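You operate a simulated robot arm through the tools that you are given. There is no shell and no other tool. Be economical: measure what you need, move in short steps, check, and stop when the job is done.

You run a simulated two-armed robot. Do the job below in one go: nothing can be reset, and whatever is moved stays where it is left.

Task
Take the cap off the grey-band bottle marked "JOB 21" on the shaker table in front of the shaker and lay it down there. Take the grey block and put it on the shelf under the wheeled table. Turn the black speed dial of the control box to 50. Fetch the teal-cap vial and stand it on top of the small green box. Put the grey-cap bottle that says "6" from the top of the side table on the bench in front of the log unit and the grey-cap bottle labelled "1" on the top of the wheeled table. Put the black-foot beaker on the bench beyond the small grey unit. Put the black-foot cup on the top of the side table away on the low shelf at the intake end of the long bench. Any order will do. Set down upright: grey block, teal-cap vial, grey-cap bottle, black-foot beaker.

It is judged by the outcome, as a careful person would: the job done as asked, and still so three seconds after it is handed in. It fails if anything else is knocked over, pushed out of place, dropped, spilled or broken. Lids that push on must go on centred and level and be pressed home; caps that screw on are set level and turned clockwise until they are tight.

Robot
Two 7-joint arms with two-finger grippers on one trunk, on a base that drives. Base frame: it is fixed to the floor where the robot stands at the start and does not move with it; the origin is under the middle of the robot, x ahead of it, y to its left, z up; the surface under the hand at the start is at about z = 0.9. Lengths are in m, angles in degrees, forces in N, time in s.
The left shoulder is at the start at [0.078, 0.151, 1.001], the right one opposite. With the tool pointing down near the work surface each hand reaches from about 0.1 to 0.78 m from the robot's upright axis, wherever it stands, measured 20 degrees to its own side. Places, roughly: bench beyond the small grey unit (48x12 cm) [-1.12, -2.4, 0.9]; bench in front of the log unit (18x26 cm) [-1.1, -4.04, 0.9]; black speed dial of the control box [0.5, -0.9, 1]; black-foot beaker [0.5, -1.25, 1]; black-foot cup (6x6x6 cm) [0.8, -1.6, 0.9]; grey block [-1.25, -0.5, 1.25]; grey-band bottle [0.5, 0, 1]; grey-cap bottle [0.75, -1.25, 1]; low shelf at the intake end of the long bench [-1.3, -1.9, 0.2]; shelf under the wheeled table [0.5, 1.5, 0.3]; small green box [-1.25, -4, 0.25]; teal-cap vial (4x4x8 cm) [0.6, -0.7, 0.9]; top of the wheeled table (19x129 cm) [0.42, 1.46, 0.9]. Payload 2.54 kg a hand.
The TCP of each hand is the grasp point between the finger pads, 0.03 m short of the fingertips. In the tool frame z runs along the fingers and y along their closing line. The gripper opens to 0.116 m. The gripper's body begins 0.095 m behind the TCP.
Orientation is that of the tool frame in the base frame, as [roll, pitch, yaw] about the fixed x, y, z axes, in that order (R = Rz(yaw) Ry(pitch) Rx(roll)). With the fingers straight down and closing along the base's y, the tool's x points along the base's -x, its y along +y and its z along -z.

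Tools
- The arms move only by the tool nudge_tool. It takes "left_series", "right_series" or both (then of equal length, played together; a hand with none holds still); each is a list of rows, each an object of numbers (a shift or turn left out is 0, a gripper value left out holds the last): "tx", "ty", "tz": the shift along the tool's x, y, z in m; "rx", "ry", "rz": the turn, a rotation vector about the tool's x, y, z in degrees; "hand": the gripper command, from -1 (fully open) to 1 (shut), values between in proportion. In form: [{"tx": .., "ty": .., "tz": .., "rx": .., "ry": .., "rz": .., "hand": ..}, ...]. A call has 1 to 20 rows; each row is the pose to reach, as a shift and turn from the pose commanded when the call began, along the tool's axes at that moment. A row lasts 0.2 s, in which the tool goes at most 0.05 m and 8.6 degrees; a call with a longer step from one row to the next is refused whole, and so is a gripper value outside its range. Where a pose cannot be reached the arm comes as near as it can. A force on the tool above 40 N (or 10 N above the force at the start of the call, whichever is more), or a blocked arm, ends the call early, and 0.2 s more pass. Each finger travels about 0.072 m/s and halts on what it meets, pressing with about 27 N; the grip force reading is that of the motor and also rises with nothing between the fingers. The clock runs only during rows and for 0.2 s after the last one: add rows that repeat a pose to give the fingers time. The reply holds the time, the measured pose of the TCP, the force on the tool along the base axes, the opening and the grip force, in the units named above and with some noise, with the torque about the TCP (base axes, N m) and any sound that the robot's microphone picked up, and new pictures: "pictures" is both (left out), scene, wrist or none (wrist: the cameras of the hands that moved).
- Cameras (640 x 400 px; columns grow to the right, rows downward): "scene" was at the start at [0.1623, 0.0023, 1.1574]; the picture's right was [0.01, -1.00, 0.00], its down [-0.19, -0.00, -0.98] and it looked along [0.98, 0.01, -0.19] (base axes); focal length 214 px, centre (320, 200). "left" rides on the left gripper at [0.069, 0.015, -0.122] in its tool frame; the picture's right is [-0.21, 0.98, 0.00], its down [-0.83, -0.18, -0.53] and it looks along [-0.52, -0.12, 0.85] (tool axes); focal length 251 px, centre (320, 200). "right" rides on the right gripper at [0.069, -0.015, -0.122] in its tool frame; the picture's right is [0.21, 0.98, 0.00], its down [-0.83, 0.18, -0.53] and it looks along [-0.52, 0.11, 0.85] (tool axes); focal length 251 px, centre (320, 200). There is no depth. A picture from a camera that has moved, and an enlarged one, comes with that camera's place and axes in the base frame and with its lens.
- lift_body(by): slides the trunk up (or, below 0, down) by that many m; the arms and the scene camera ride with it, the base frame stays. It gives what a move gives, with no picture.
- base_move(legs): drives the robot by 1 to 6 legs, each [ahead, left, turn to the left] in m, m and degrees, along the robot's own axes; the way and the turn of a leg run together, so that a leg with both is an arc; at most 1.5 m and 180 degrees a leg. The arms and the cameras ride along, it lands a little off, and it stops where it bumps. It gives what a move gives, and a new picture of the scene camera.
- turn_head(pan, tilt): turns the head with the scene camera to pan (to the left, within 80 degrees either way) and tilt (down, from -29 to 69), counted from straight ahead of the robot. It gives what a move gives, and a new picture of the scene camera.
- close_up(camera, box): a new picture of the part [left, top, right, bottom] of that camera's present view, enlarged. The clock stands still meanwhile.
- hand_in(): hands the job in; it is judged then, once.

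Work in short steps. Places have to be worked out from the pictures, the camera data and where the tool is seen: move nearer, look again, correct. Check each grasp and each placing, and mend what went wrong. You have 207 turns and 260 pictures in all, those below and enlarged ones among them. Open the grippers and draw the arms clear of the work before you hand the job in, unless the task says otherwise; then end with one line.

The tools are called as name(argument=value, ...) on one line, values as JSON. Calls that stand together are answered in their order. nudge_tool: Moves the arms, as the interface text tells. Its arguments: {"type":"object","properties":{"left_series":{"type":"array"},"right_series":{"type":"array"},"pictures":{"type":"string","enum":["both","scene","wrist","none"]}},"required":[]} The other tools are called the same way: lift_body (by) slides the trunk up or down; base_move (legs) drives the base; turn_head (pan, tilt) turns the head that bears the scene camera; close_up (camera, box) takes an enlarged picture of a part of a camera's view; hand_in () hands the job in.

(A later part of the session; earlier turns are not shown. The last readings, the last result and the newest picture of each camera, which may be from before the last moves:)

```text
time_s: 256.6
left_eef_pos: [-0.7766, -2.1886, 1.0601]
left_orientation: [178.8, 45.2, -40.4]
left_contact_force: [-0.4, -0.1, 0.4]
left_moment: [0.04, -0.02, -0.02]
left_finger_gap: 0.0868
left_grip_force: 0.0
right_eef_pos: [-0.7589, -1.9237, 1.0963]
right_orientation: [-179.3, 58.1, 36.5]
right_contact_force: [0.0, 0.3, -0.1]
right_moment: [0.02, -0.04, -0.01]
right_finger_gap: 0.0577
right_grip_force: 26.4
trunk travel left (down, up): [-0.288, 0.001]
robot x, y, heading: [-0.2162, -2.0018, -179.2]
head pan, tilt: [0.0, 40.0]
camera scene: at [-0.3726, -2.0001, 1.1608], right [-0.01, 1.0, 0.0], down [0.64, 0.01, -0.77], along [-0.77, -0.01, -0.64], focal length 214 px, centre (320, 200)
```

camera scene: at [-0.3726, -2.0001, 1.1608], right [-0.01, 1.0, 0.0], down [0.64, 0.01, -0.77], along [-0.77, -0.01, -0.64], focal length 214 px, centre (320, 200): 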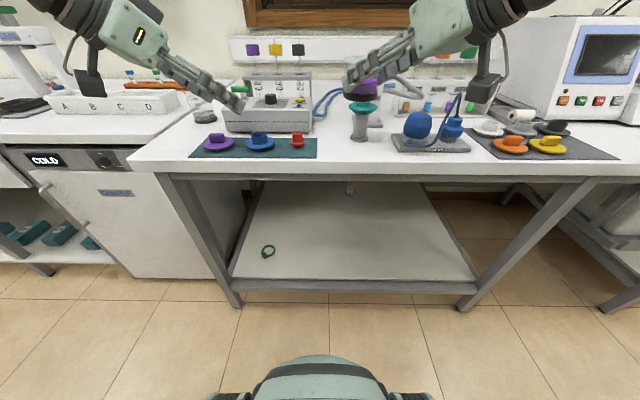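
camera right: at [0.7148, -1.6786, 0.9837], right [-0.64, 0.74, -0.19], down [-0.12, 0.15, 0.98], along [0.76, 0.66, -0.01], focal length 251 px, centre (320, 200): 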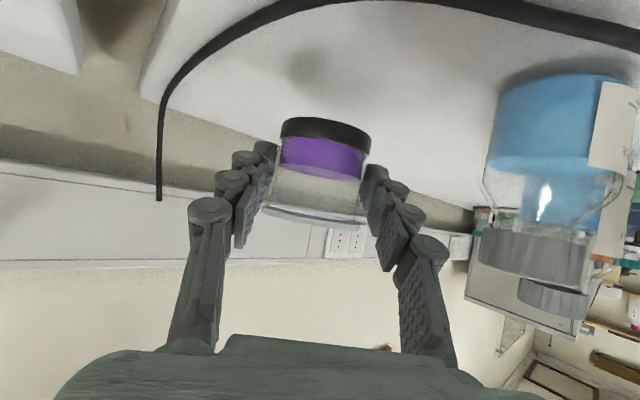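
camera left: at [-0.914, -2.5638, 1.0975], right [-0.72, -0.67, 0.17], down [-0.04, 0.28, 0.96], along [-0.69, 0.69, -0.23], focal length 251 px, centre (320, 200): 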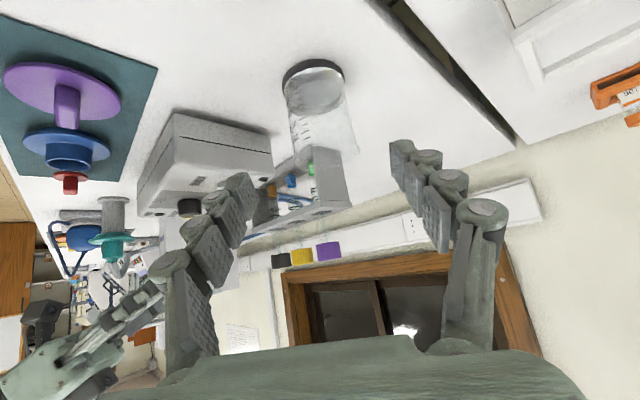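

Bench edge is at about x=−0.79; back off another 0.12 m before lowering the trunk.

base_move(legs=[[-0.12, 0, 0]])

lift_body(by=-0.285)

nudge_tool(right_series=[{"tx": 0.03, "tz": 0.02}, {"tx": 0.06, "tz": 0.038}, {"tx": 0.09, "tz": 0.056}, {"tx": 0.12, "tz": 0.075}, {"tx": 0.15, "tz": 0.094}, {"tx": 0.18, "tz": 0.113}, {"tx": 0.21, "tz": 0.131}, {"tx": 0.24, "tz": 0.15}, {"tx": 0.27, "tz": 0.169}, {"tx": 0.3, "tz": 0.188}, {"tx": 0.3, "tz": 0.188}], pictures="scene")

```text
time_s: 257.8
left_eef_pos: [-0.6551, -2.1888, 1.0612]
left_orientation: [178.6, 45.2, -40.4]
left_contact_force: [0.0, 0.1, 0.0]
left_moment: [-0.01, 0.0, 0.0]
left_finger_gap: 0.087
left_grip_force: 0.1
right_eef_pos: [-0.6364, -1.9222, 1.0985]
right_orientation: [-179.4, 58.1, 36.5]
right_contact_force: [0.8, 0.1, -0.6]
right_moment: [0.04, -0.02, -0.01]
right_finger_gap: 0.0578
right_grip_force: 26.9
trunk travel left (down, up): [-0.288, 0.001]
robot x, y, heading: [-0.0967, -1.9936, -179.3]
head pan, tilt: [0.0, 40.0]
camera scene: at [-0.2492, -1.9984, 1.161], right [-0.01, 1.0, 0.0], down [0.64, 0.01, -0.77], along [-0.77, -0.01, -0.64], focal length 214 px, centre (320, 200)
```

scene: 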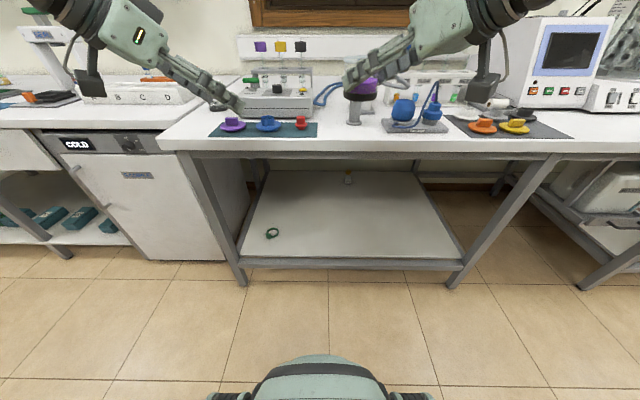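

```text
time_s: 260.7
left_eef_pos: [-0.6538, -2.1881, 0.7756]
left_orientation: [178.8, 45.2, -40.3]
left_contact_force: [0.1, -0.4, 0.7]
left_moment: [-0.03, 0.0, 0.01]
left_finger_gap: 0.0872
left_grip_force: 0.0
right_eef_pos: [-0.6374, -1.9221, 0.8115]
right_orientation: [-179.2, 58.1, 36.4]
right_contact_force: [-0.3, 0.7, -1.1]
right_moment: [0.02, -0.02, -0.02]
right_finger_gap: 0.0573
right_grip_force: 26.9
trunk travel left (down, up): [-0.003, 0.286]
robot x, y, heading: [-0.0981, -1.9984, -179.0]
head pan, tilt: [0.0, 40.0]
```

```text
time_s: 263.1
left_eef_pos: [-0.6545, -2.1881, 0.7755]
left_orientation: [178.8, 45.1, -40.3]
left_contact_force: [0.8, 0.5, 0.4]
left_moment: [0.04, -0.03, -0.03]
left_finger_gap: 0.087
left_grip_force: 0.0
right_eef_pos: [-0.64, -1.9168, 0.4659]
right_orientation: [-179.4, 57.9, 36.3]
right_contact_force: [0.5, -0.9, -1.3]
right_moment: [-0.01, -0.02, 0.02]
right_finger_gap: 0.0579
right_grip_force: 27.2
right hand out of reach, approached as far as the arm can: row 10, 11
trunk travel left (down, up): [-0.003, 0.286]
robot x, y, heading: [-0.0968, -1.9968, -179.2]
head pan, tilt: [0.0, 40.0]
camera scene: at [-0.25, -1.9984, 0.8758], right [-0.01, 1.0, 0.0], down [0.64, 0.01, -0.77], along [-0.77, -0.01, -0.64], focal length 214 px, centre (320, 200)
```

scene: 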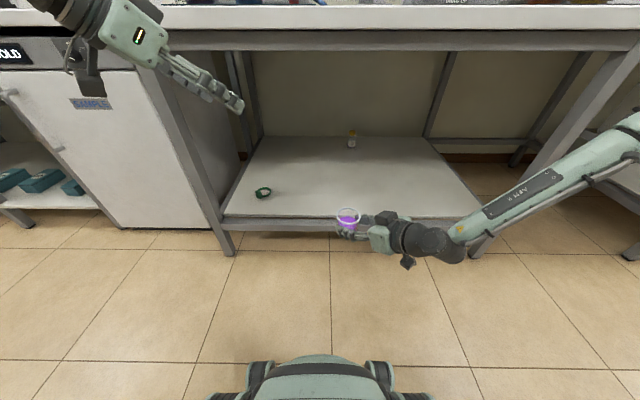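

Lower the left hand too so that it clears the bench rail, then drive ahead 0.22 m.

nudge_tool(left_series=[{"tx": 0.03, "tz": 0.03}, {"tx": 0.06, "tz": 0.06}, {"tx": 0.09, "tz": 0.09}, {"tx": 0.12, "tz": 0.12}, {"tx": 0.15, "tz": 0.15}, {"tx": 0.177, "tz": 0.176}], pictures="none")

base_move(legs=[[0.22, 0, 0]])

```text
time_s: 264.5
left_eef_pos: [-0.6589, -2.1914, 0.5254]
left_orientation: [178.7, 45.3, -40.4]
left_contact_force: [0.3, 0.0, -0.7]
left_moment: [0.02, -0.03, 0.02]
left_finger_gap: 0.087
left_grip_force: 0.1
right_eef_pos: [-0.638, -1.9171, 0.4675]
right_orientation: [-179.4, 57.9, 36.4]
right_contact_force: [0.2, -0.7, -1.2]
right_moment: [0.03, -0.04, -0.02]
right_finger_gap: 0.0576
right_grip_force: 26.7
trunk travel left (down, up): [-0.003, 0.286]
robot x, y, heading: [-0.1032, -2.0003, -179.1]
head pan, tilt: [0.0, 40.0]
```

```text
time_s: 266.2
left_eef_pos: [-0.8757, -2.196, 0.5261]
left_orientation: [178.8, 45.2, -40.2]
left_contact_force: [0.2, -0.4, 0.6]
left_moment: [0.0, 0.02, 0.01]
left_finger_gap: 0.0867
left_grip_force: 0.0
right_eef_pos: [-0.8577, -1.9215, 0.4664]
right_orientation: [-179.4, 58.0, 36.6]
right_contact_force: [0.3, 0.3, -1.1]
right_moment: [0.01, -0.01, -0.01]
right_finger_gap: 0.0577
right_grip_force: 27.1
trunk travel left (down, up): [-0.003, 0.286]
robot x, y, heading: [-0.3165, -2.005, -178.9]
head pan, tilt: [0.0, 40.0]
camera scene: at [-0.4682, -2.0021, 0.8758], right [-0.02, 1.0, 0.0], down [0.64, 0.01, -0.77], along [-0.77, -0.01, -0.64], focal length 214 px, centre (320, 200)
```

scene: 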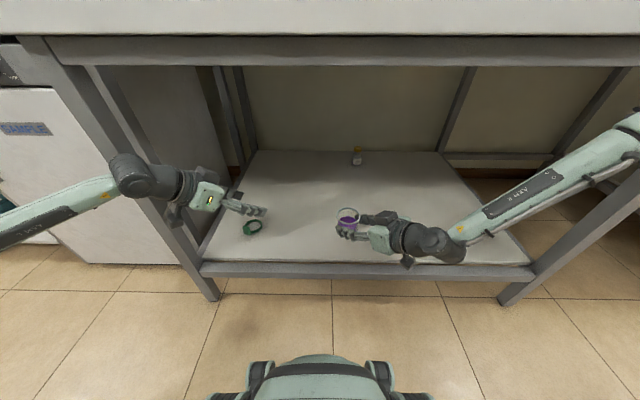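

Shelf is clear there. Carry the cup in to (−1.06, −1.96, 0.335).

nudge_tool(right_series=[{"tx": 0.002, "ty": -0.015, "tz": 0.037}, {"tx": 0.004, "ty": -0.029, "tz": 0.075}, {"tx": 0.006, "ty": -0.044, "tz": 0.113}, {"tx": 0.008, "ty": -0.058, "tz": 0.15}, {"tx": 0.01, "ty": -0.073, "tz": 0.188}, {"tx": 0.0125, "ty": -0.0871, "tz": 0.2253}, {"tx": 0.0125, "ty": -0.0871, "tz": 0.2253}], pictures="both")

```text
time_s: 267.8
left_eef_pos: [-0.8753, -2.1968, 0.5272]
left_orientation: [178.8, 45.2, -40.2]
left_contact_force: [0.7, -1.1, -0.3]
left_moment: [0.04, 0.01, 0.01]
left_finger_gap: 0.087
left_grip_force: 0.0
right_eef_pos: [-0.9779, -1.8802, 0.4731]
right_orientation: [-179.6, 58.0, 36.5]
right_contact_force: [-0.4, 0.7, -1.4]
right_moment: [0.05, 0.04, -0.02]
right_finger_gap: 0.0577
right_grip_force: 27.0
right hand out of reach, approached as far as the arm can: row 1, 2, 3, 4, 5, 6, 7
trunk travel left (down, up): [-0.003, 0.286]
robot x, y, heading: [-0.3172, -2.0005, -178.9]
head pan, tilt: [0.0, 40.0]
camera scene: at [-0.4682, -2.0021, 0.8758], right [-0.02, 1.0, 0.0], down [0.64, 0.01, -0.77], along [-0.77, -0.01, -0.64], focal length 214 px, centre (320, 200)
camera right: at [-0.8727, -1.7862, 0.48], right [0.67, -0.72, -0.19], down [0.12, -0.14, 0.98], along [-0.74, -0.68, -0.01], focal length 251 px, centre (320, 200)
```

scene: 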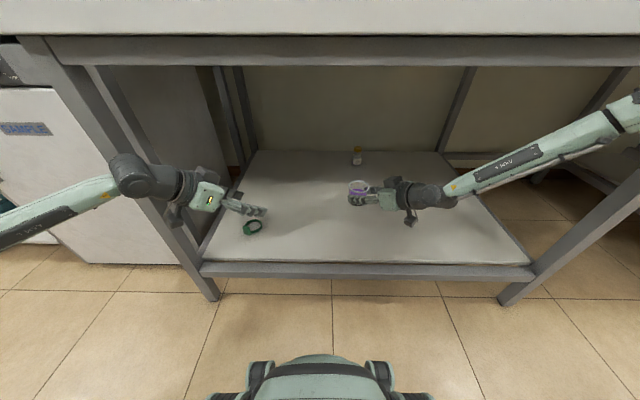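
right: 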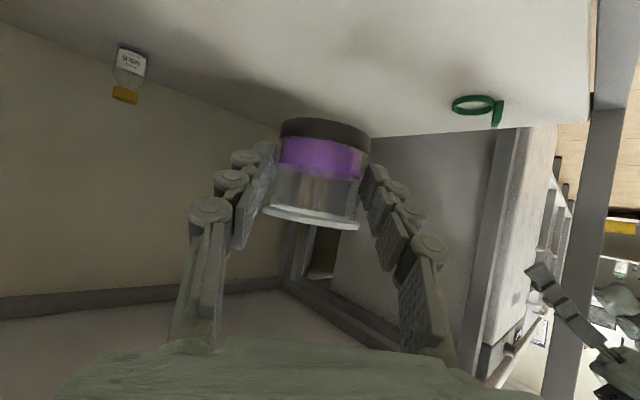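

Limited by the inward heading. Turn the hand 20° outward about the vertical while lowering.

nudge_tool(right_series=[{"rx": 5.7, "rz": 3.5}, {"rx": 11.3, "rz": 7.1}, {"rx": 17, "rz": 10.6}, {"tx": 0.02, "ty": -0.004, "tz": 0.027, "rx": 17, "rz": 10.6}, {"tx": 0.037, "ty": -0.007, "tz": 0.054, "rx": 17, "rz": 10.6}, {"tx": 0.056, "ty": -0.01, "tz": 0.081, "rx": 17, "rz": 10.6}, {"tx": 0.0742, "ty": -0.0137, "tz": 0.1077, "rx": 17, "rz": 10.6}, {"tx": 0.0742, "ty": -0.0137, "tz": 0.1077, "rx": 17, "rz": 10.6}], pictures="none")

```text
time_s: 269.6
left_eef_pos: [-0.8752, -2.1971, 0.5264]
left_orientation: [178.9, 45.2, -40.2]
left_contact_force: [-0.4, -0.6, -0.1]
left_moment: [-0.02, -0.01, -0.04]
left_finger_gap: 0.0871
left_grip_force: 0.0
right_eef_pos: [-0.9769, -1.83, 0.4662]
right_orientation: [-179.5, 58.1, 16.6]
right_contact_force: [-1.3, -0.1, -0.7]
right_moment: [-0.01, -0.05, 0.0]
right_finger_gap: 0.0575
right_grip_force: 27.3
right hand out of reach, approached as far as the arm can: row 1, 2, 3, 4, 5, 6, 7, 8
trunk travel left (down, up): [-0.003, 0.286]
robot x, y, heading: [-0.315, -2.0026, -178.9]
head pan, tilt: [0.0, 40.0]
```

Use the earlier trick: ease the tilt by 15° while moving in and down, then restore it.

nudge_tool(right_series=[{"ry": 5}, {"ry": 10}, {"ry": 15}, {"tx": 0.011, "ty": 0.011, "tz": 0.036, "ry": 15}, {"tx": 0.023, "ty": 0.022, "tz": 0.073, "ry": 15}, {"tx": 0.034, "ty": 0.033, "tz": 0.11, "ry": 15}, {"tx": 0.0459, "ty": 0.0434, "tz": 0.1458, "ry": 15}, {"tx": 0.0459, "ty": 0.0434, "tz": 0.1458, "ry": 15}, {"tx": 0.0459, "ty": 0.0434, "tz": 0.1458, "ry": 10}, {"tx": 0.0459, "ty": 0.0434, "tz": 0.1458, "ry": 5}, {"tx": 0.0459, "ty": 0.0434, "tz": 0.1458, "ry": 0}, {"tx": 0.0459, "ty": 0.0434, "tz": 0.1458, "ry": 0}], pictures="both")

```text
time_s: 272.2
left_eef_pos: [-0.8754, -2.1957, 0.5265]
left_orientation: [178.8, 45.3, -40.1]
left_contact_force: [0.2, -0.2, -0.5]
left_moment: [0.01, 0.01, 0.01]
left_finger_gap: 0.0868
left_grip_force: 0.1
right_eef_pos: [-0.9958, -1.833, 0.478]
right_orientation: [-179.5, 58.2, 16.4]
right_contact_force: [0.4, -0.4, -1.4]
right_moment: [0.06, -0.03, 0.0]
right_finger_gap: 0.0576
right_grip_force: 27.3
right hand out of reach, approached as far as the arm can: row 4, 5, 6, 7, 8, 9, 10, 11, 12
trunk travel left (down, up): [-0.003, 0.286]
robot x, y, heading: [-0.3152, -2.0015, -179.0]
head pan, tilt: [0.0, 40.0]
camera scene: at [-0.4682, -2.0021, 0.8758], right [-0.02, 1.0, 0.0], down [0.64, 0.01, -0.77], along [-0.77, -0.01, -0.64], focal length 214 px, centre (320, 200)
camera right: at [-0.8651, -1.7816, 0.4842], right [0.38, -0.91, -0.19], down [0.07, -0.17, 0.98], along [-0.92, -0.38, 0.0], focal length 251 px, centre (320, 200)
```

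scene: 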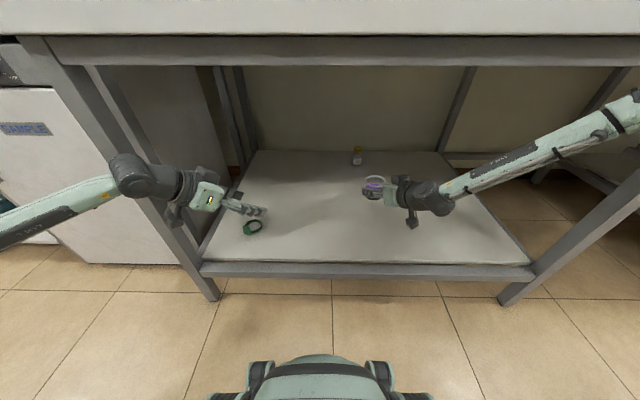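
right: 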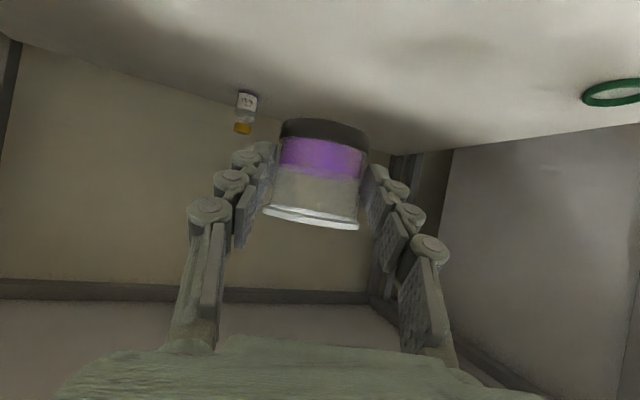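

Take it the other way: draw back to in front of the shelf, ease tilt to 43°, lower there, and see how low it gets.

nudge_tool(right_series=[{"tx": 0.02, "ty": 0.025, "tz": -0.018, "ry": 4}, {"tx": 0.039, "ty": 0.05, "tz": -0.036, "ry": 8}, {"tx": 0.058, "ty": 0.075, "tz": -0.054, "ry": 12}, {"tx": 0.0775, "ty": 0.1002, "tz": -0.0714, "ry": 15}, {"tx": 0.103, "ty": 0.1002, "tz": -0.055, "ry": 15}, {"tx": 0.128, "ty": 0.1002, "tz": -0.039, "ry": 15}, {"tx": 0.154, "ty": 0.1002, "tz": -0.023, "ry": 15}, {"tx": 0.179, "ty": 0.1002, "tz": -0.008, "ry": 15}, {"tx": 0.2049, "ty": 0.1002, "tz": 0.0079, "ry": 15}, {"tx": 0.2049, "ty": 0.1002, "tz": 0.0079, "ry": 15}], pictures="scene")

```text
time_s: 274.4
left_eef_pos: [-0.8769, -2.1961, 0.5246]
left_orientation: [178.9, 45.2, -40.1]
left_contact_force: [-0.1, 0.0, 0.5]
left_moment: [-0.02, 0.0, -0.02]
left_finger_gap: 0.0868
left_grip_force: 0.1
right_eef_pos: [-0.8565, -1.8329, 0.4087]
right_orientation: [-179.5, 43.1, 16.4]
right_contact_force: [0.0, 0.1, -2.1]
right_moment: [0.02, 0.01, 0.02]
right_finger_gap: 0.0572
right_grip_force: 26.6
right hand out of reach, approached as far as the arm can: row 2, 3, 4, 5, 6, 7, 8, 9, 10
trunk travel left (down, up): [-0.003, 0.286]
robot x, y, heading: [-0.3116, -2.0008, -179.1]
head pan, tilt: [0.0, 40.0]
camera scene: at [-0.4682, -2.0021, 0.8758], right [-0.02, 1.0, 0.0], down [0.64, 0.01, -0.77], along [-0.77, -0.01, -0.64], focal length 214 px, centre (320, 200)
```

scene: 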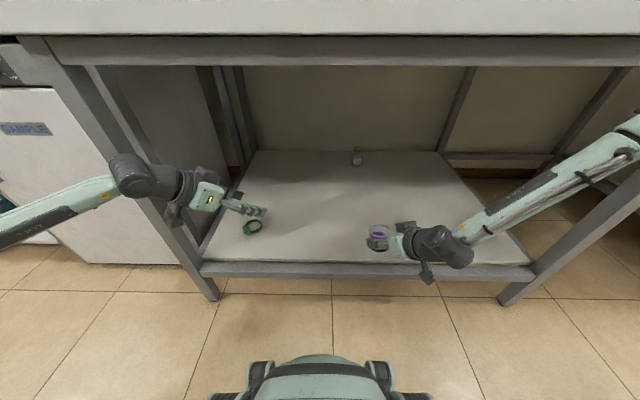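

The elbow is stuck out wide. Raise the hand back to shoulder height straight ahead of the shoulder (heading +15°, tilt 58°), as worked with the left arm.

nudge_tool(right_series=[{"tx": -0.03, "ty": 0.004, "tz": -0.033, "ry": -2}, {"tx": -0.06, "ty": 0.008, "tz": -0.065, "ry": -4}, {"tx": -0.09, "ty": 0.012, "tz": -0.098, "ry": -6}, {"tx": -0.12, "ty": 0.016, "tz": -0.13, "ry": -8}, {"tx": -0.15, "ty": 0.02, "tz": -0.163, "ry": -10}, {"tx": -0.18, "ty": 0.024, "tz": -0.195, "ry": -13}, {"tx": -0.2103, "ty": 0.0287, "tz": -0.2277, "ry": -15}, {"tx": -0.2103, "ty": 0.0287, "tz": -0.2277, "ry": -15}], pictures="scene")

```text
time_s: 276.2
left_eef_pos: [-0.8757, -2.1974, 0.526]
left_orientation: [178.8, 45.2, -40.2]
left_contact_force: [-0.1, 0.0, 0.4]
left_moment: [-0.03, 0.03, 0.02]
left_finger_gap: 0.0873
left_grip_force: 0.1
right_eef_pos: [-0.8553, -1.8632, 0.7195]
right_orientation: [-179.5, 58.1, 16.5]
right_contact_force: [-0.2, -0.5, -1.8]
right_moment: [-0.03, 0.0, -0.01]
right_finger_gap: 0.0576
right_grip_force: 26.9
trunk travel left (down, up): [-0.003, 0.286]
robot x, y, heading: [-0.3133, -2.001, -179.0]
head pan, tilt: [0.0, 40.0]
camera scene: at [-0.4682, -2.0021, 0.8758], right [-0.02, 1.0, 0.0], down [0.64, 0.01, -0.77], along [-0.77, -0.01, -0.64], focal length 214 px, centre (320, 200)
```

scene: 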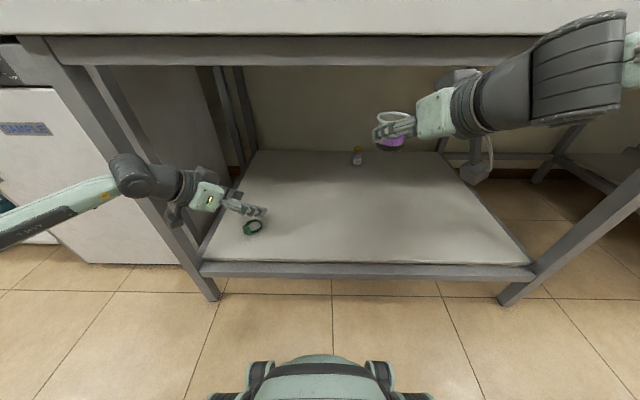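

Lower straight down from here.

nudge_tool(right_series=[{"tx": 0.035, "tz": 0.022}, {"tx": 0.07, "tz": 0.044}, {"tx": 0.105, "tz": 0.065}, {"tx": 0.14, "tz": 0.087}, {"tx": 0.175, "tz": 0.109}, {"tx": 0.21, "tz": 0.131}, {"tx": 0.245, "tz": 0.152}, {"tx": 0.28, "tz": 0.174}, {"tx": 0.28, "tz": 0.174}], pictures="none")

```text
time_s: 278.2
left_eef_pos: [-0.8758, -2.1964, 0.5258]
left_orientation: [178.8, 45.2, -40.2]
left_contact_force: [-0.3, -0.2, -0.1]
left_moment: [0.0, -0.03, -0.02]
left_finger_gap: 0.087
left_grip_force: 0.1
right_eef_pos: [-0.8558, -1.8278, 0.4458]
right_orientation: [-179.5, 58.0, 16.5]
right_contact_force: [-0.4, 0.3, -0.8]
right_moment: [-0.02, -0.07, 0.0]
right_finger_gap: 0.0575
right_grip_force: 27.2
right hand out of reach, approached as far as the arm can: row 7, 8, 9
trunk travel left (down, up): [-0.003, 0.286]
robot x, y, heading: [-0.3152, -2.0041, -179.0]
head pan, tilt: [0.0, 40.0]
```

Now ease tilt by 15° while moving forward and slightly down.

nudge_tool(right_series=[{"tx": -0.004, "ty": -0.009, "tz": 0.034, "ry": 5}, {"tx": -0.007, "ty": -0.018, "tz": 0.069, "ry": 10}, {"tx": -0.011, "ty": -0.028, "tz": 0.103, "ry": 15}, {"tx": -0.0149, "ty": -0.037, "tz": 0.1375, "ry": 15}, {"tx": -0.0149, "ty": -0.037, "tz": 0.1375, "ry": 15}], pictures="none")

```text
time_s: 279.4
left_eef_pos: [-0.8762, -2.1955, 0.5261]
left_orientation: [178.8, 45.3, -40.1]
left_contact_force: [-0.7, 0.6, 0.5]
left_moment: [-0.01, 0.01, 0.04]
left_finger_gap: 0.0872
left_grip_force: 0.1
right_eef_pos: [-0.9712, -1.8052, 0.4253]
right_orientation: [-179.6, 43.1, 16.3]
right_contact_force: [0.1, 0.4, -1.0]
right_moment: [0.06, -0.01, 0.0]
right_finger_gap: 0.0578
right_grip_force: 27.1
right hand out of reach, approached as far as the arm can: row 2, 3, 4, 5
trunk travel left (down, up): [-0.003, 0.286]
robot x, y, heading: [-0.3177, -2.0015, -179.1]
head pan, tilt: [0.0, 40.0]
```

The limit pushes outward; turn the heading straight ahead and go further out to the side and down.

nudge_tool(right_series=[{"ty": -0.02, "rx": 3.6, "rz": 3.9}, {"ty": -0.04, "tz": 0.01, "rx": 7.3, "rz": 7.8}, {"tx": 0.01, "ty": -0.06, "tz": 0.03, "rx": 10.9, "rz": 11.7}, {"tx": 0.025, "ty": -0.0716, "tz": 0.06, "rx": 10.9, "rz": 11.7}, {"tx": 0.0388, "ty": -0.0716, "tz": 0.087, "rx": 10.9, "rz": 11.7}, {"tx": 0.0388, "ty": -0.0716, "tz": 0.087, "rx": 10.9, "rz": 11.7}], pictures="scene")

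```text
time_s: 280.8
left_eef_pos: [-0.8751, -2.1961, 0.5247]
left_orientation: [178.8, 45.2, -40.2]
left_contact_force: [-0.8, 0.4, -0.8]
left_moment: [0.04, 0.01, -0.03]
left_finger_gap: 0.0873
left_grip_force: 0.1
right_eef_pos: [-0.9816, -1.7196, 0.4072]
right_orientation: [-179.6, 43.3, 0.3]
right_contact_force: [-0.5, 0.6, -1.5]
right_moment: [0.01, -0.03, 0.01]
right_finger_gap: 0.0576
right_grip_force: 26.2
right hand out of reach, approached as far as the arm can: row 2, 3, 4, 5, 6
trunk travel left (down, up): [-0.003, 0.286]
robot x, y, heading: [-0.3177, -2.0003, -179.3]
head pan, tilt: [0.0, 40.0]
camera scene: at [-0.4682, -2.0021, 0.8758], right [-0.02, 1.0, 0.0], down [0.64, 0.01, -0.77], along [-0.77, -0.01, -0.64], focal length 214 px, centre (320, 200)
```

scene: 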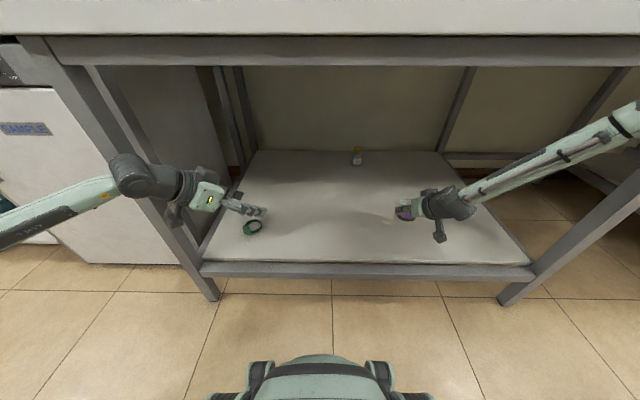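

The right arm sits in an elbow-up posture that can't go lower. Test whether the left arm (elbow low) can reach shelf height here.

nudge_tool(left_series=[{"tx": 0.025, "tz": 0.025, "ry": -5}, {"tx": 0.05, "tz": 0.05, "ry": -10}, {"tx": 0.075, "tz": 0.075, "ry": -15}, {"tx": 0.1, "tz": 0.1, "ry": -15}, {"tx": 0.125, "tz": 0.125, "ry": -15}, {"tx": 0.14, "tz": 0.14, "ry": -15}, {"tx": 0.14, "tz": 0.14, "ry": -15}], pictures="scene")

```text
time_s: 282.4
left_eef_pos: [-0.8768, -2.1987, 0.3282]
left_orientation: [178.2, 60.2, -40.9]
left_contact_force: [0.8, -0.4, 0.9]
left_moment: [-0.02, 0.0, -0.01]
left_finger_gap: 0.0871
left_grip_force: 0.0
right_eef_pos: [-0.9821, -1.7186, 0.4068]
right_orientation: [-179.7, 43.2, 0.2]
right_contact_force: [-0.1, -0.5, -0.5]
right_moment: [-0.01, -0.01, 0.0]
right_finger_gap: 0.0577
right_grip_force: 26.8
trunk travel left (down, up): [-0.003, 0.286]
robot x, y, heading: [-0.3127, -2.0016, -178.9]
head pan, tilt: [0.0, 40.0]
camera scene: at [-0.4682, -2.0021, 0.8758], right [-0.02, 1.0, 0.0], down [0.64, 0.01, -0.77], along [-0.77, -0.01, -0.64], focal length 214 px, centre (320, 200)
```

scene: 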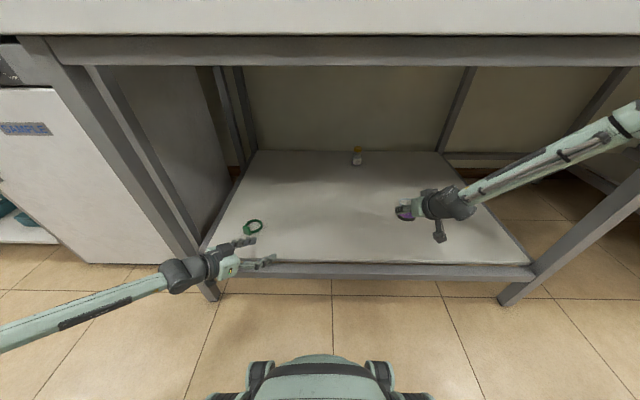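

The left arm can. Before a bench handover, try flipping the right elbow by bringing the hand close to the body at shoulder height.

nudge_tool(right_series=[{"tx": 0.029, "ty": 0.01, "tz": -0.027, "ry": -3}, {"tx": 0.058, "ty": 0.02, "tz": -0.055, "ry": -6}, {"tx": 0.087, "ty": 0.03, "tz": -0.082, "ry": -9}, {"tx": 0.117, "ty": 0.04, "tz": -0.11, "ry": -12}, {"tx": 0.146, "ty": 0.05, "tz": -0.137, "ry": -15}, {"tx": 0.124, "ty": 0.06, "tz": -0.172, "ry": -15}, {"tx": 0.1, "ty": 0.07, "tz": -0.208, "ry": -15}, {"tx": 0.078, "ty": 0.08, "tz": -0.244, "ry": -15}, {"tx": 0.056, "ty": 0.09, "tz": -0.28, "ry": -15}, {"tx": 0.04, "ty": 0.1, "tz": -0.318, "ry": -15}, {"tx": 0.03, "ty": 0.11, "tz": -0.355, "ry": -15}, {"tx": 0.02, "ty": 0.12, "tz": -0.39, "ry": -15}, {"tx": 0.0133, "ty": 0.13, "tz": -0.424, "ry": -15}, {"tx": 0.0133, "ty": 0.13, "tz": -0.424, "ry": -15}], pictures="scene")

```text
time_s: 285.4
left_eef_pos: [-0.8788, -2.1984, 0.3286]
left_orientation: [178.3, 60.1, -40.8]
left_contact_force: [0.6, 0.7, -0.1]
left_moment: [0.04, 0.01, -0.05]
left_finger_gap: 0.0871
left_grip_force: 0.0
right_eef_pos: [-0.7781, -1.912, 0.7648]
right_orientation: [-179.4, 58.0, 0.6]
right_contact_force: [-0.4, 0.1, -1.2]
right_moment: [0.0, -0.03, 0.03]
right_finger_gap: 0.0571
right_grip_force: 27.3
right hand out of reach, approached as far as the arm can: row 3, 4, 5, 6, 7, 8, 9, 10, 11, 12, 13, 14
trunk travel left (down, up): [-0.003, 0.286]
robot x, y, heading: [-0.3164, -2.0022, -178.8]
head pan, tilt: [0.0, 40.0]
camera scene: at [-0.4681, -2.0021, 0.8758], right [-0.02, 1.0, 0.0], down [0.64, 0.01, -0.77], along [-0.77, -0.01, -0.64], focal length 214 px, centre (320, 200)
```

scene: 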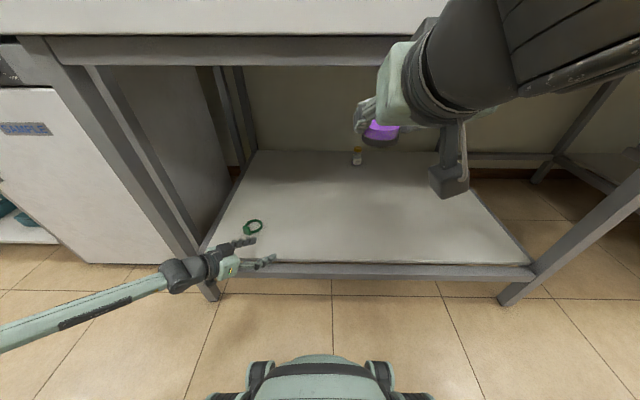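

Now lower from this pose and see how far it gets.

nudge_tool(right_series=[{"tx": 0.034, "ty": -0.005, "tz": 0.025}, {"tx": 0.068, "ty": -0.01, "tz": 0.05}, {"tx": 0.102, "ty": -0.015, "tz": 0.074}, {"tx": 0.136, "ty": -0.02, "tz": 0.099}, {"tx": 0.17, "ty": -0.025, "tz": 0.124}, {"tx": 0.204, "ty": -0.03, "tz": 0.149}, {"tx": 0.238, "ty": -0.035, "tz": 0.174}, {"tx": 0.272, "ty": -0.04, "tz": 0.198}, {"tx": 0.306, "ty": -0.045, "tz": 0.223}, {"tx": 0.34, "ty": -0.05, "tz": 0.248}, {"tx": 0.34, "ty": -0.05, "tz": 0.248}], pictures="scene")

```text
time_s: 287.8
left_eef_pos: [-0.8779, -2.1984, 0.3278]
left_orientation: [178.3, 60.2, -40.8]
left_contact_force: [0.5, -0.6, -0.1]
left_moment: [-0.01, 0.03, 0.01]
left_finger_gap: 0.0869
left_grip_force: 0.0
right_eef_pos: [-0.8252, -1.7918, 0.4634]
right_orientation: [-179.8, 58.1, 0.4]
right_contact_force: [0.2, -0.6, -1.4]
right_moment: [-0.03, 0.03, 0.01]
right_finger_gap: 0.0575
right_grip_force: 27.2
right hand out of reach, approached as far as the arm can: row 1, 2, 3, 4, 5, 6, 7, 8, 9, 10, 11
trunk travel left (down, up): [-0.003, 0.286]
robot x, y, heading: [-0.3194, -1.9989, -179.2]
head pan, tilt: [0.0, 40.0]
camera scene: at [-0.4682, -2.0021, 0.8758], right [-0.02, 1.0, 0.0], down [0.64, 0.01, -0.77], along [-0.77, -0.01, -0.64], focal length 214 px, centre (320, 200)
```

scene: 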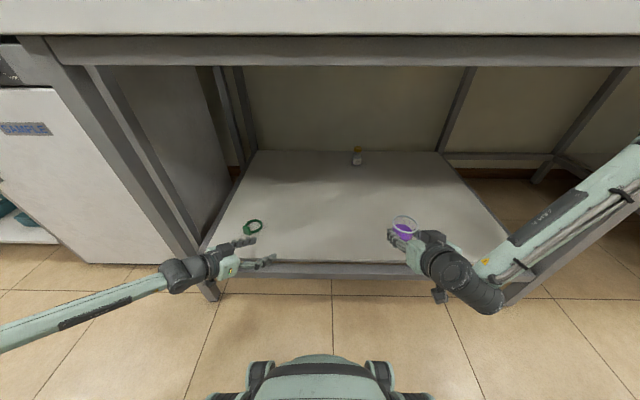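

Do a bench handover instead: back off, raise both hands and the trunk.

base_move(legs=[[-0.13, 0, 0]])

nudge_tool(right_series=[{"tx": -0.026, "ty": 0.005, "tz": -0.016}, {"tx": -0.053, "ty": 0.01, "tz": -0.033}, {"tx": -0.079, "ty": 0.015, "tz": -0.049}, {"tx": -0.105, "ty": 0.02, "tz": -0.066}, {"tx": -0.132, "ty": 0.025, "tz": -0.082}, {"tx": -0.158, "ty": 0.03, "tz": -0.098}, {"tx": -0.184, "ty": 0.035, "tz": -0.115}, {"tx": -0.21, "ty": 0.04, "tz": -0.131}, {"tx": -0.237, "ty": 0.045, "tz": -0.148}, {"tx": -0.263, "ty": 0.05, "tz": -0.164}], left_series=[{"tx": -0.036, "tz": -0.021}, {"tx": -0.073, "tz": -0.042}, {"tx": -0.109, "tz": -0.063}, {"tx": -0.146, "tz": -0.084}, {"tx": -0.182, "tz": -0.105}, {"tx": -0.219, "tz": -0.126}, {"tx": -0.255, "tz": -0.147}, {"tx": -0.292, "tz": -0.168}, {"tx": -0.328, "tz": -0.189}, {"tx": -0.365, "tz": -0.209}], pictures="none")

lift_body(by=0.285)

turn_head(pan=0, tilt=35)

```text
time_s: 289.1
left_eef_pos: [-0.7461, -2.198, 0.3277]
left_orientation: [178.3, 60.1, -40.7]
left_contact_force: [-0.7, 0.3, -0.7]
left_moment: [0.0, 0.01, 0.0]
left_finger_gap: 0.0871
left_grip_force: 0.0
right_eef_pos: [-0.6942, -1.7931, 0.4653]
right_orientation: [-179.6, 58.0, 0.6]
right_contact_force: [0.2, 0.0, -1.7]
right_moment: [0.0, -0.01, -0.01]
right_finger_gap: 0.0573
right_grip_force: 26.9
trunk travel left (down, up): [-0.003, 0.286]
robot x, y, heading: [-0.186, -1.9973, -179.1]
head pan, tilt: [0.0, 40.0]
camera scene: at [-0.3368, -2.0001, 0.8758], right [-0.02, 1.0, 0.0], down [0.64, 0.01, -0.77], along [-0.77, -0.01, -0.64], focal length 214 px, centre (320, 200)
```

scene: 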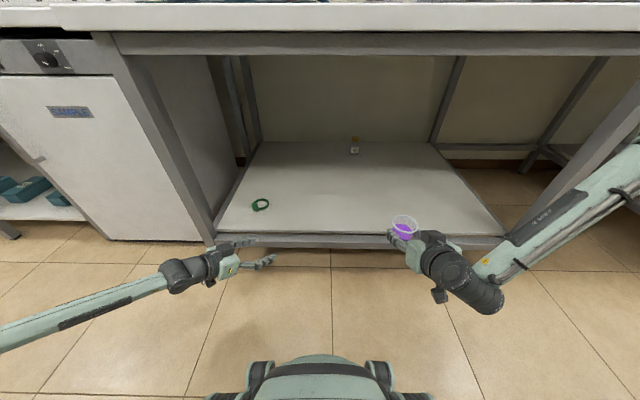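

```text
time_s: 291.3
left_eef_pos: [-0.7418, -2.1919, 0.7485]
left_orientation: [178.3, 60.1, -40.7]
left_contact_force: [-0.6, -0.5, 0.3]
left_moment: [0.04, 0.02, -0.03]
left_finger_gap: 0.0873
left_grip_force: 0.1
right_eef_pos: [-0.6921, -1.8448, 0.7746]
right_orientation: [-179.6, 58.1, 0.6]
right_contact_force: [0.5, 0.1, -1.8]
right_moment: [-0.02, -0.03, 0.01]
right_finger_gap: 0.0573
right_grip_force: 26.6
right hand out of reach, approached as far as the arm can: row 3, 4, 5, 6, 7, 8
trunk travel left (down, up): [-0.003, 0.286]
robot x, y, heading: [-0.1866, -1.9999, -179.0]
head pan, tilt: [0.0, 40.0]
```

```text
time_s: 294.2
left_eef_pos: [-0.7439, -2.1924, 1.032]
left_orientation: [178.3, 60.2, -40.7]
left_contact_force: [0.6, 0.2, 0.5]
left_moment: [0.04, 0.02, 0.0]
left_finger_gap: 0.0872
left_grip_force: 0.1
right_eef_pos: [-0.6918, -1.8454, 1.0591]
right_orientation: [-179.6, 58.0, 0.5]
right_contact_force: [-0.9, -0.5, -1.4]
right_moment: [0.01, -0.02, 0.01]
right_finger_gap: 0.057
right_grip_force: 26.9
trunk travel left (down, up): [-0.288, 0.001]
robot x, y, heading: [-0.1855, -1.9965, -178.8]
head pan, tilt: [0.0, 40.0]
```

```text
time_s: 294.8
left_eef_pos: [-0.7424, -2.1928, 1.0334]
left_orientation: [178.2, 60.2, -40.7]
left_contact_force: [-0.1, 1.0, -0.8]
left_moment: [-0.01, -0.02, -0.02]
left_finger_gap: 0.0871
left_grip_force: 0.1
right_eef_pos: [-0.6921, -1.8444, 1.0588]
right_orientation: [-179.6, 58.1, 0.6]
right_contact_force: [0.4, -0.5, -1.1]
right_moment: [0.05, -0.04, 0.0]
right_finger_gap: 0.0572
right_grip_force: 27.3
trunk travel left (down, up): [-0.288, 0.001]
robot x, y, heading: [-0.186, -2.0011, -179.0]
head pan, tilt: [0.0, 35.0]
camera scene: at [-0.3399, -2.0002, 1.1683], right [-0.02, 1.0, 0.0], down [0.57, 0.01, -0.82], along [-0.82, -0.02, -0.57], focal length 214 px, centre (320, 200)
```

scene: 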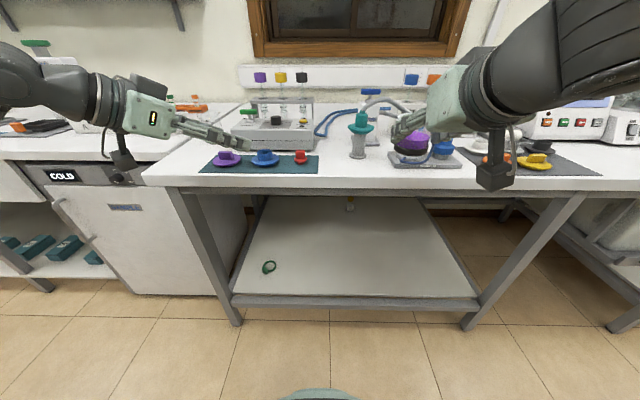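

Free spot on the bench front at (−0.872, −1.962). Drive so the right hand is over it.

base_move(legs=[[0, 0.118, 0], [0.15, 0, 0]])

```text
time_s: 297.6
left_eef_pos: [-0.8896, -2.3163, 1.0338]
left_orientation: [178.2, 60.2, -40.2]
left_contact_force: [-0.7, 0.0, 0.3]
left_moment: [0.02, 0.01, 0.0]
left_finger_gap: 0.0868
left_grip_force: 0.1
right_eef_pos: [-0.84, -1.9682, 1.058]
right_orientation: [-179.6, 58.1, 1.0]
right_contact_force: [-0.5, -0.1, -0.9]
right_moment: [0.01, -0.03, -0.01]
right_finger_gap: 0.0568
right_grip_force: 26.8
trunk travel left (down, up): [-0.288, 0.001]
robot x, y, heading: [-0.3344, -2.1223, -178.4]
head pan, tilt: [0.0, 35.0]
camera scene: at [-0.4878, -2.1221, 1.1682], right [-0.02, 1.0, 0.0], down [0.57, 0.01, -0.82], along [-0.82, -0.02, -0.57], focal length 214 px, centre (320, 200)
```

scene: 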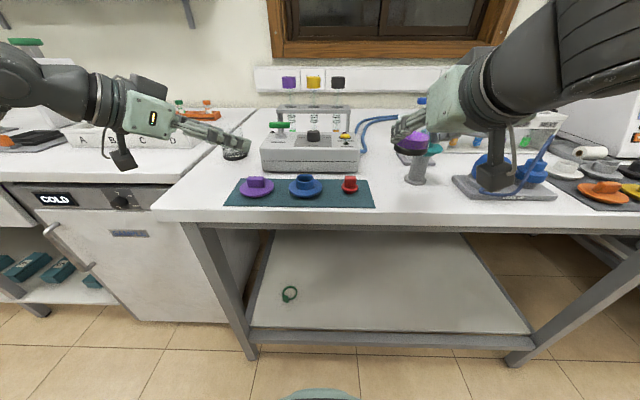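

Lower the cup onto the spot, the last part in small steps.

nudge_tool(right_series=[{"tx": -0.017, "ty": -0.006, "tz": 0.027}, {"tx": 0.011, "ty": -0.006, "tz": 0.044}, {"tx": 0.045, "ty": -0.006, "tz": 0.066}, {"tx": 0.0788, "ty": -0.006, "tz": 0.087}, {"tx": 0.0805, "ty": -0.006, "tz": 0.088}, {"tx": 0.0822, "ty": -0.006, "tz": 0.089}, {"tx": 0.084, "ty": -0.006, "tz": 0.09}, {"tx": 0.0856, "ty": -0.006, "tz": 0.091}], pictures="none")

```text
time_s: 299.4
left_eef_pos: [-0.8872, -2.3148, 1.0349]
left_orientation: [178.1, 60.3, -40.5]
left_contact_force: [0.1, -0.1, -0.6]
left_moment: [0.01, 0.02, 0.0]
left_finger_gap: 0.087
left_grip_force: 0.0
right_eef_pos: [-0.872, -1.962, 0.9402]
right_orientation: [-179.5, 58.5, 0.9]
right_contact_force: [-0.1, 1.2, 11.4]
right_moment: [-0.08, 0.01, 0.07]
right_finger_gap: 0.0571
right_grip_force: 26.4
trunk travel left (down, up): [-0.288, 0.001]
robot x, y, heading: [-0.3326, -2.1195, -178.7]
head pan, tilt: [0.0, 35.0]
```

Contact (11 N). Open just a little and withdraw along the tool.

nudge_tool(right_series=[{"hand": -0.1}, {"hand": -0.35}, {"hand": -0.35}, {"tz": -0.03}, {"tz": -0.06}, {"tz": -0.09}, {"tz": -0.12}], pictures="both")

```text
time_s: 301.0
left_eef_pos: [-0.8871, -2.317, 1.0339]
left_orientation: [178.2, 60.3, -40.3]
left_contact_force: [0.7, -1.0, -0.3]
left_moment: [-0.01, -0.02, -0.02]
left_finger_gap: 0.0869
left_grip_force: 0.1
right_eef_pos: [-0.8314, -1.9867, 1.0305]
right_orientation: [-179.5, 58.1, 0.9]
right_contact_force: [0.4, 0.2, 0.3]
right_moment: [0.02, 0.02, -0.01]
right_finger_gap: 0.0783
right_grip_force: 0.2
right hand out of reach, approached as far as the arm can: row 4, 5, 6, 7
trunk travel left (down, up): [-0.288, 0.001]
robot x, y, heading: [-0.3314, -2.1174, -178.5]
head pan, tilt: [0.0, 35.0]
camera scene: at [-0.4862, -2.1225, 1.1685], right [-0.02, 1.0, 0.0], down [0.57, 0.01, -0.82], along [-0.82, -0.02, -0.57], focal length 214 px, centre (320, 200)
camera right: at [-0.6898, -1.9714, 1.0367], right [0.12, -0.97, -0.19], down [0.02, -0.19, 0.98], along [-0.99, -0.12, 0.0], focal length 251 px, centre (320, 200)
```

scene: 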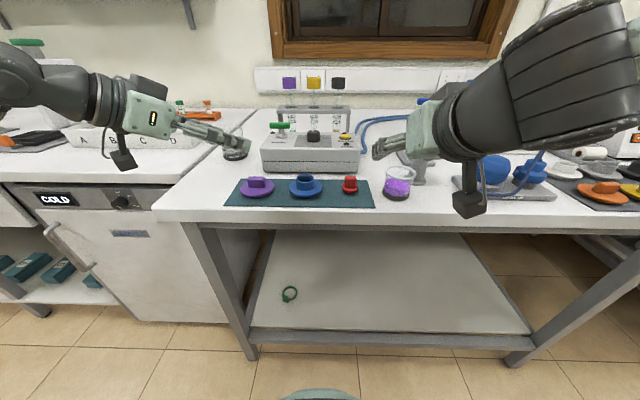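
right: 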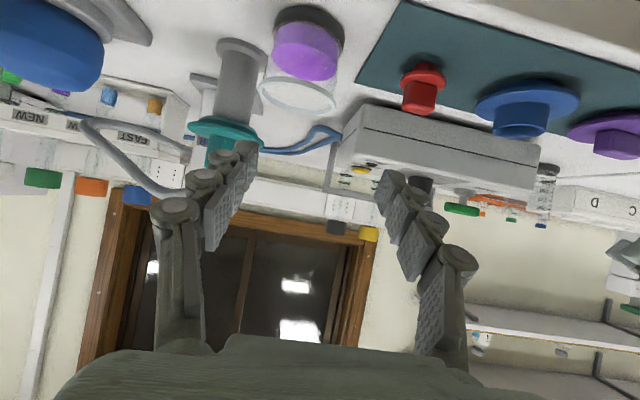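

Cup stands on the bench. Reposition: back 0.10, right 0.28, to bring the left hand to its standoff.

base_move(legs=[[-0.1, 0, 0], [0, -0.28, -1]])

nudge_tool(left_series=[{"tx": 0.005}], pictures="wrist")

```text
time_s: 304.9
left_eef_pos: [-0.7984, -2.0338, 1.0344]
left_orientation: [178.1, 60.3, -41.2]
left_contact_force: [0.5, 0.2, -0.4]
left_moment: [-0.03, 0.02, -0.01]
left_finger_gap: 0.087
left_grip_force: 0.1
right_eef_pos: [-0.7366, -1.7043, 1.0303]
right_orientation: [-179.6, 58.1, 0.2]
right_contact_force: [-0.7, 0.1, -0.2]
right_moment: [0.01, -0.02, -0.02]
right_finger_gap: 0.0781
right_grip_force: 0.1
trunk travel left (down, up): [-0.288, 0.001]
robot x, y, heading: [-0.2431, -1.8425, -179.3]
head pan, tilt: [0.0, 35.0]
camera scene: at [-0.3936, -1.8447, 1.1684], right [-0.01, 1.0, 0.0], down [0.57, 0.01, -0.82], along [-0.82, -0.01, -0.57], focal length 214 px, centre (320, 200)
```

scene: 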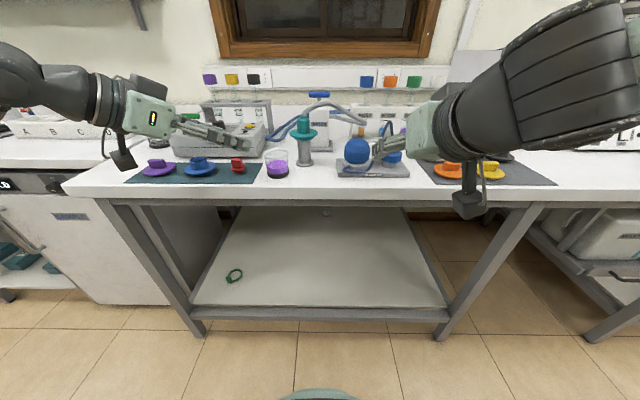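

```text
time_s: 305.3
left_eef_pos: [-0.7966, -2.0351, 1.0287]
left_orientation: [178.2, 60.2, -41.1]
left_contact_force: [0.6, 0.0, 0.2]
left_moment: [-0.02, 0.0, 0.0]
left_finger_gap: 0.0869
left_grip_force: 0.1
right_eef_pos: [-0.7361, -1.7049, 1.03]
right_orientation: [-179.5, 58.1, 0.2]
right_contact_force: [-0.4, -0.5, -0.2]
right_moment: [0.01, 0.02, -0.01]
right_finger_gap: 0.0784
right_grip_force: 0.1
trunk travel left (down, up): [-0.288, 0.001]
robot x, y, heading: [-0.2356, -1.8434, -179.5]
head pan, tilt: [0.0, 35.0]
camera left: at [-0.6985, -2.1352, 1.0293], right [-0.7, -0.68, 0.2], down [0.17, 0.12, 0.98], along [-0.69, 0.72, 0.03], focal length 251 px, centre (320, 200)
```

left: 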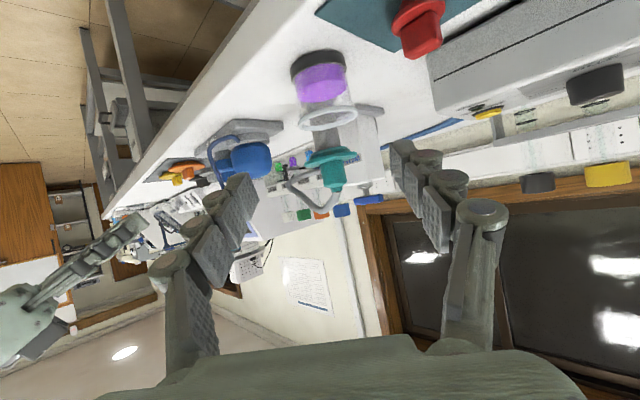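

Cup at about (−0.886, −1.972). Approach with the left hand; check before closing.

nudge_tool(left_series=[{"tx": 0.005, "ty": 0.005, "tz": 0.035}, {"tx": 0.011, "ty": 0.005, "tz": 0.07}, {"tx": 0.017, "ty": 0.005, "tz": 0.105}, {"tx": 0.0234, "ty": 0.005, "tz": 0.1395}, {"tx": 0.0234, "ty": 0.005, "tz": 0.1395}], pictures="wrist")

```text
time_s: 306.5
left_eef_pos: [-0.8839, -1.9703, 0.9402]
left_orientation: [178.1, 60.2, -41.1]
left_contact_force: [-0.9, -0.4, -0.4]
left_moment: [-0.02, 0.01, -0.01]
left_finger_gap: 0.0871
left_grip_force: 0.0
right_eef_pos: [-0.7362, -1.7061, 1.03]
right_orientation: [-179.6, 58.1, 0.1]
right_contact_force: [0.3, 0.3, -0.1]
right_moment: [0.01, -0.02, 0.0]
right_finger_gap: 0.0784
right_grip_force: 0.1
trunk travel left (down, up): [-0.288, 0.001]
robot x, y, heading: [-0.2398, -1.8476, -179.4]
head pan, tilt: [0.0, 35.0]
camera left: at [-0.7866, -2.0704, 0.94], right [-0.7, -0.68, 0.2], down [0.17, 0.12, 0.98], along [-0.69, 0.72, 0.03], focal length 251 px, centre (320, 200)
```

left: 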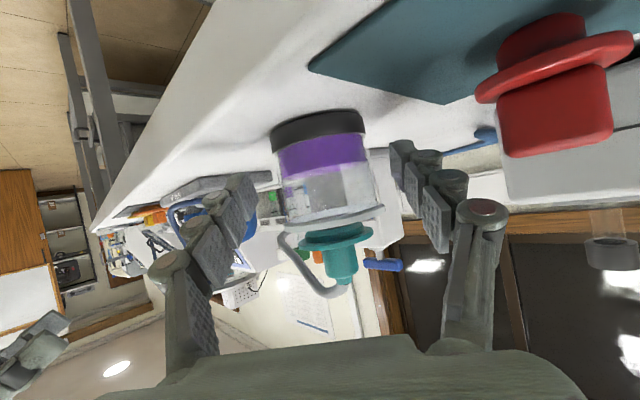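

Cup is between the pads. Close, lift 6 cm and draw back off the bench edge.

nudge_tool(left_series=[{"hand": 1}, {"hand": 1}, {"hand": 1}, {"hand": 1}, {"tx": -0.017, "tz": -0.01}, {"tx": -0.035, "tz": -0.02}, {"tx": -0.052, "tz": -0.03}, {"tx": -0.057, "tz": -0.05}, {"tx": -0.06, "tz": -0.08}, {"tx": -0.06, "tz": -0.11}], pictures="wrist")

```text
time_s: 308.7
left_eef_pos: [-0.8325, -2.0138, 1.045]
left_orientation: [178.1, 60.3, -41.1]
left_contact_force: [-0.5, 1.0, -1.5]
left_moment: [-0.02, -0.03, 0.0]
left_finger_gap: 0.0572
left_grip_force: 27.4
right_eef_pos: [-0.7364, -1.7056, 1.029]
right_orientation: [-179.6, 58.0, 0.2]
right_contact_force: [-0.4, 0.5, -0.2]
right_moment: [-0.01, 0.0, 0.02]
right_finger_gap: 0.0781
right_grip_force: 0.0
trunk travel left (down, up): [-0.288, 0.001]
robot x, y, heading: [-0.2386, -1.8445, -179.4]
head pan, tilt: [0.0, 35.0]
camera left: at [-0.734, -2.1123, 1.0451], right [-0.7, -0.68, 0.2], down [0.17, 0.12, 0.98], along [-0.69, 0.72, 0.03], focal length 251 px, centre (320, 200)
```

left: 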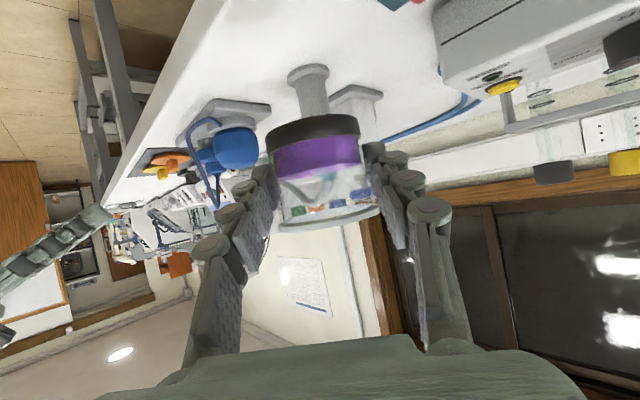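

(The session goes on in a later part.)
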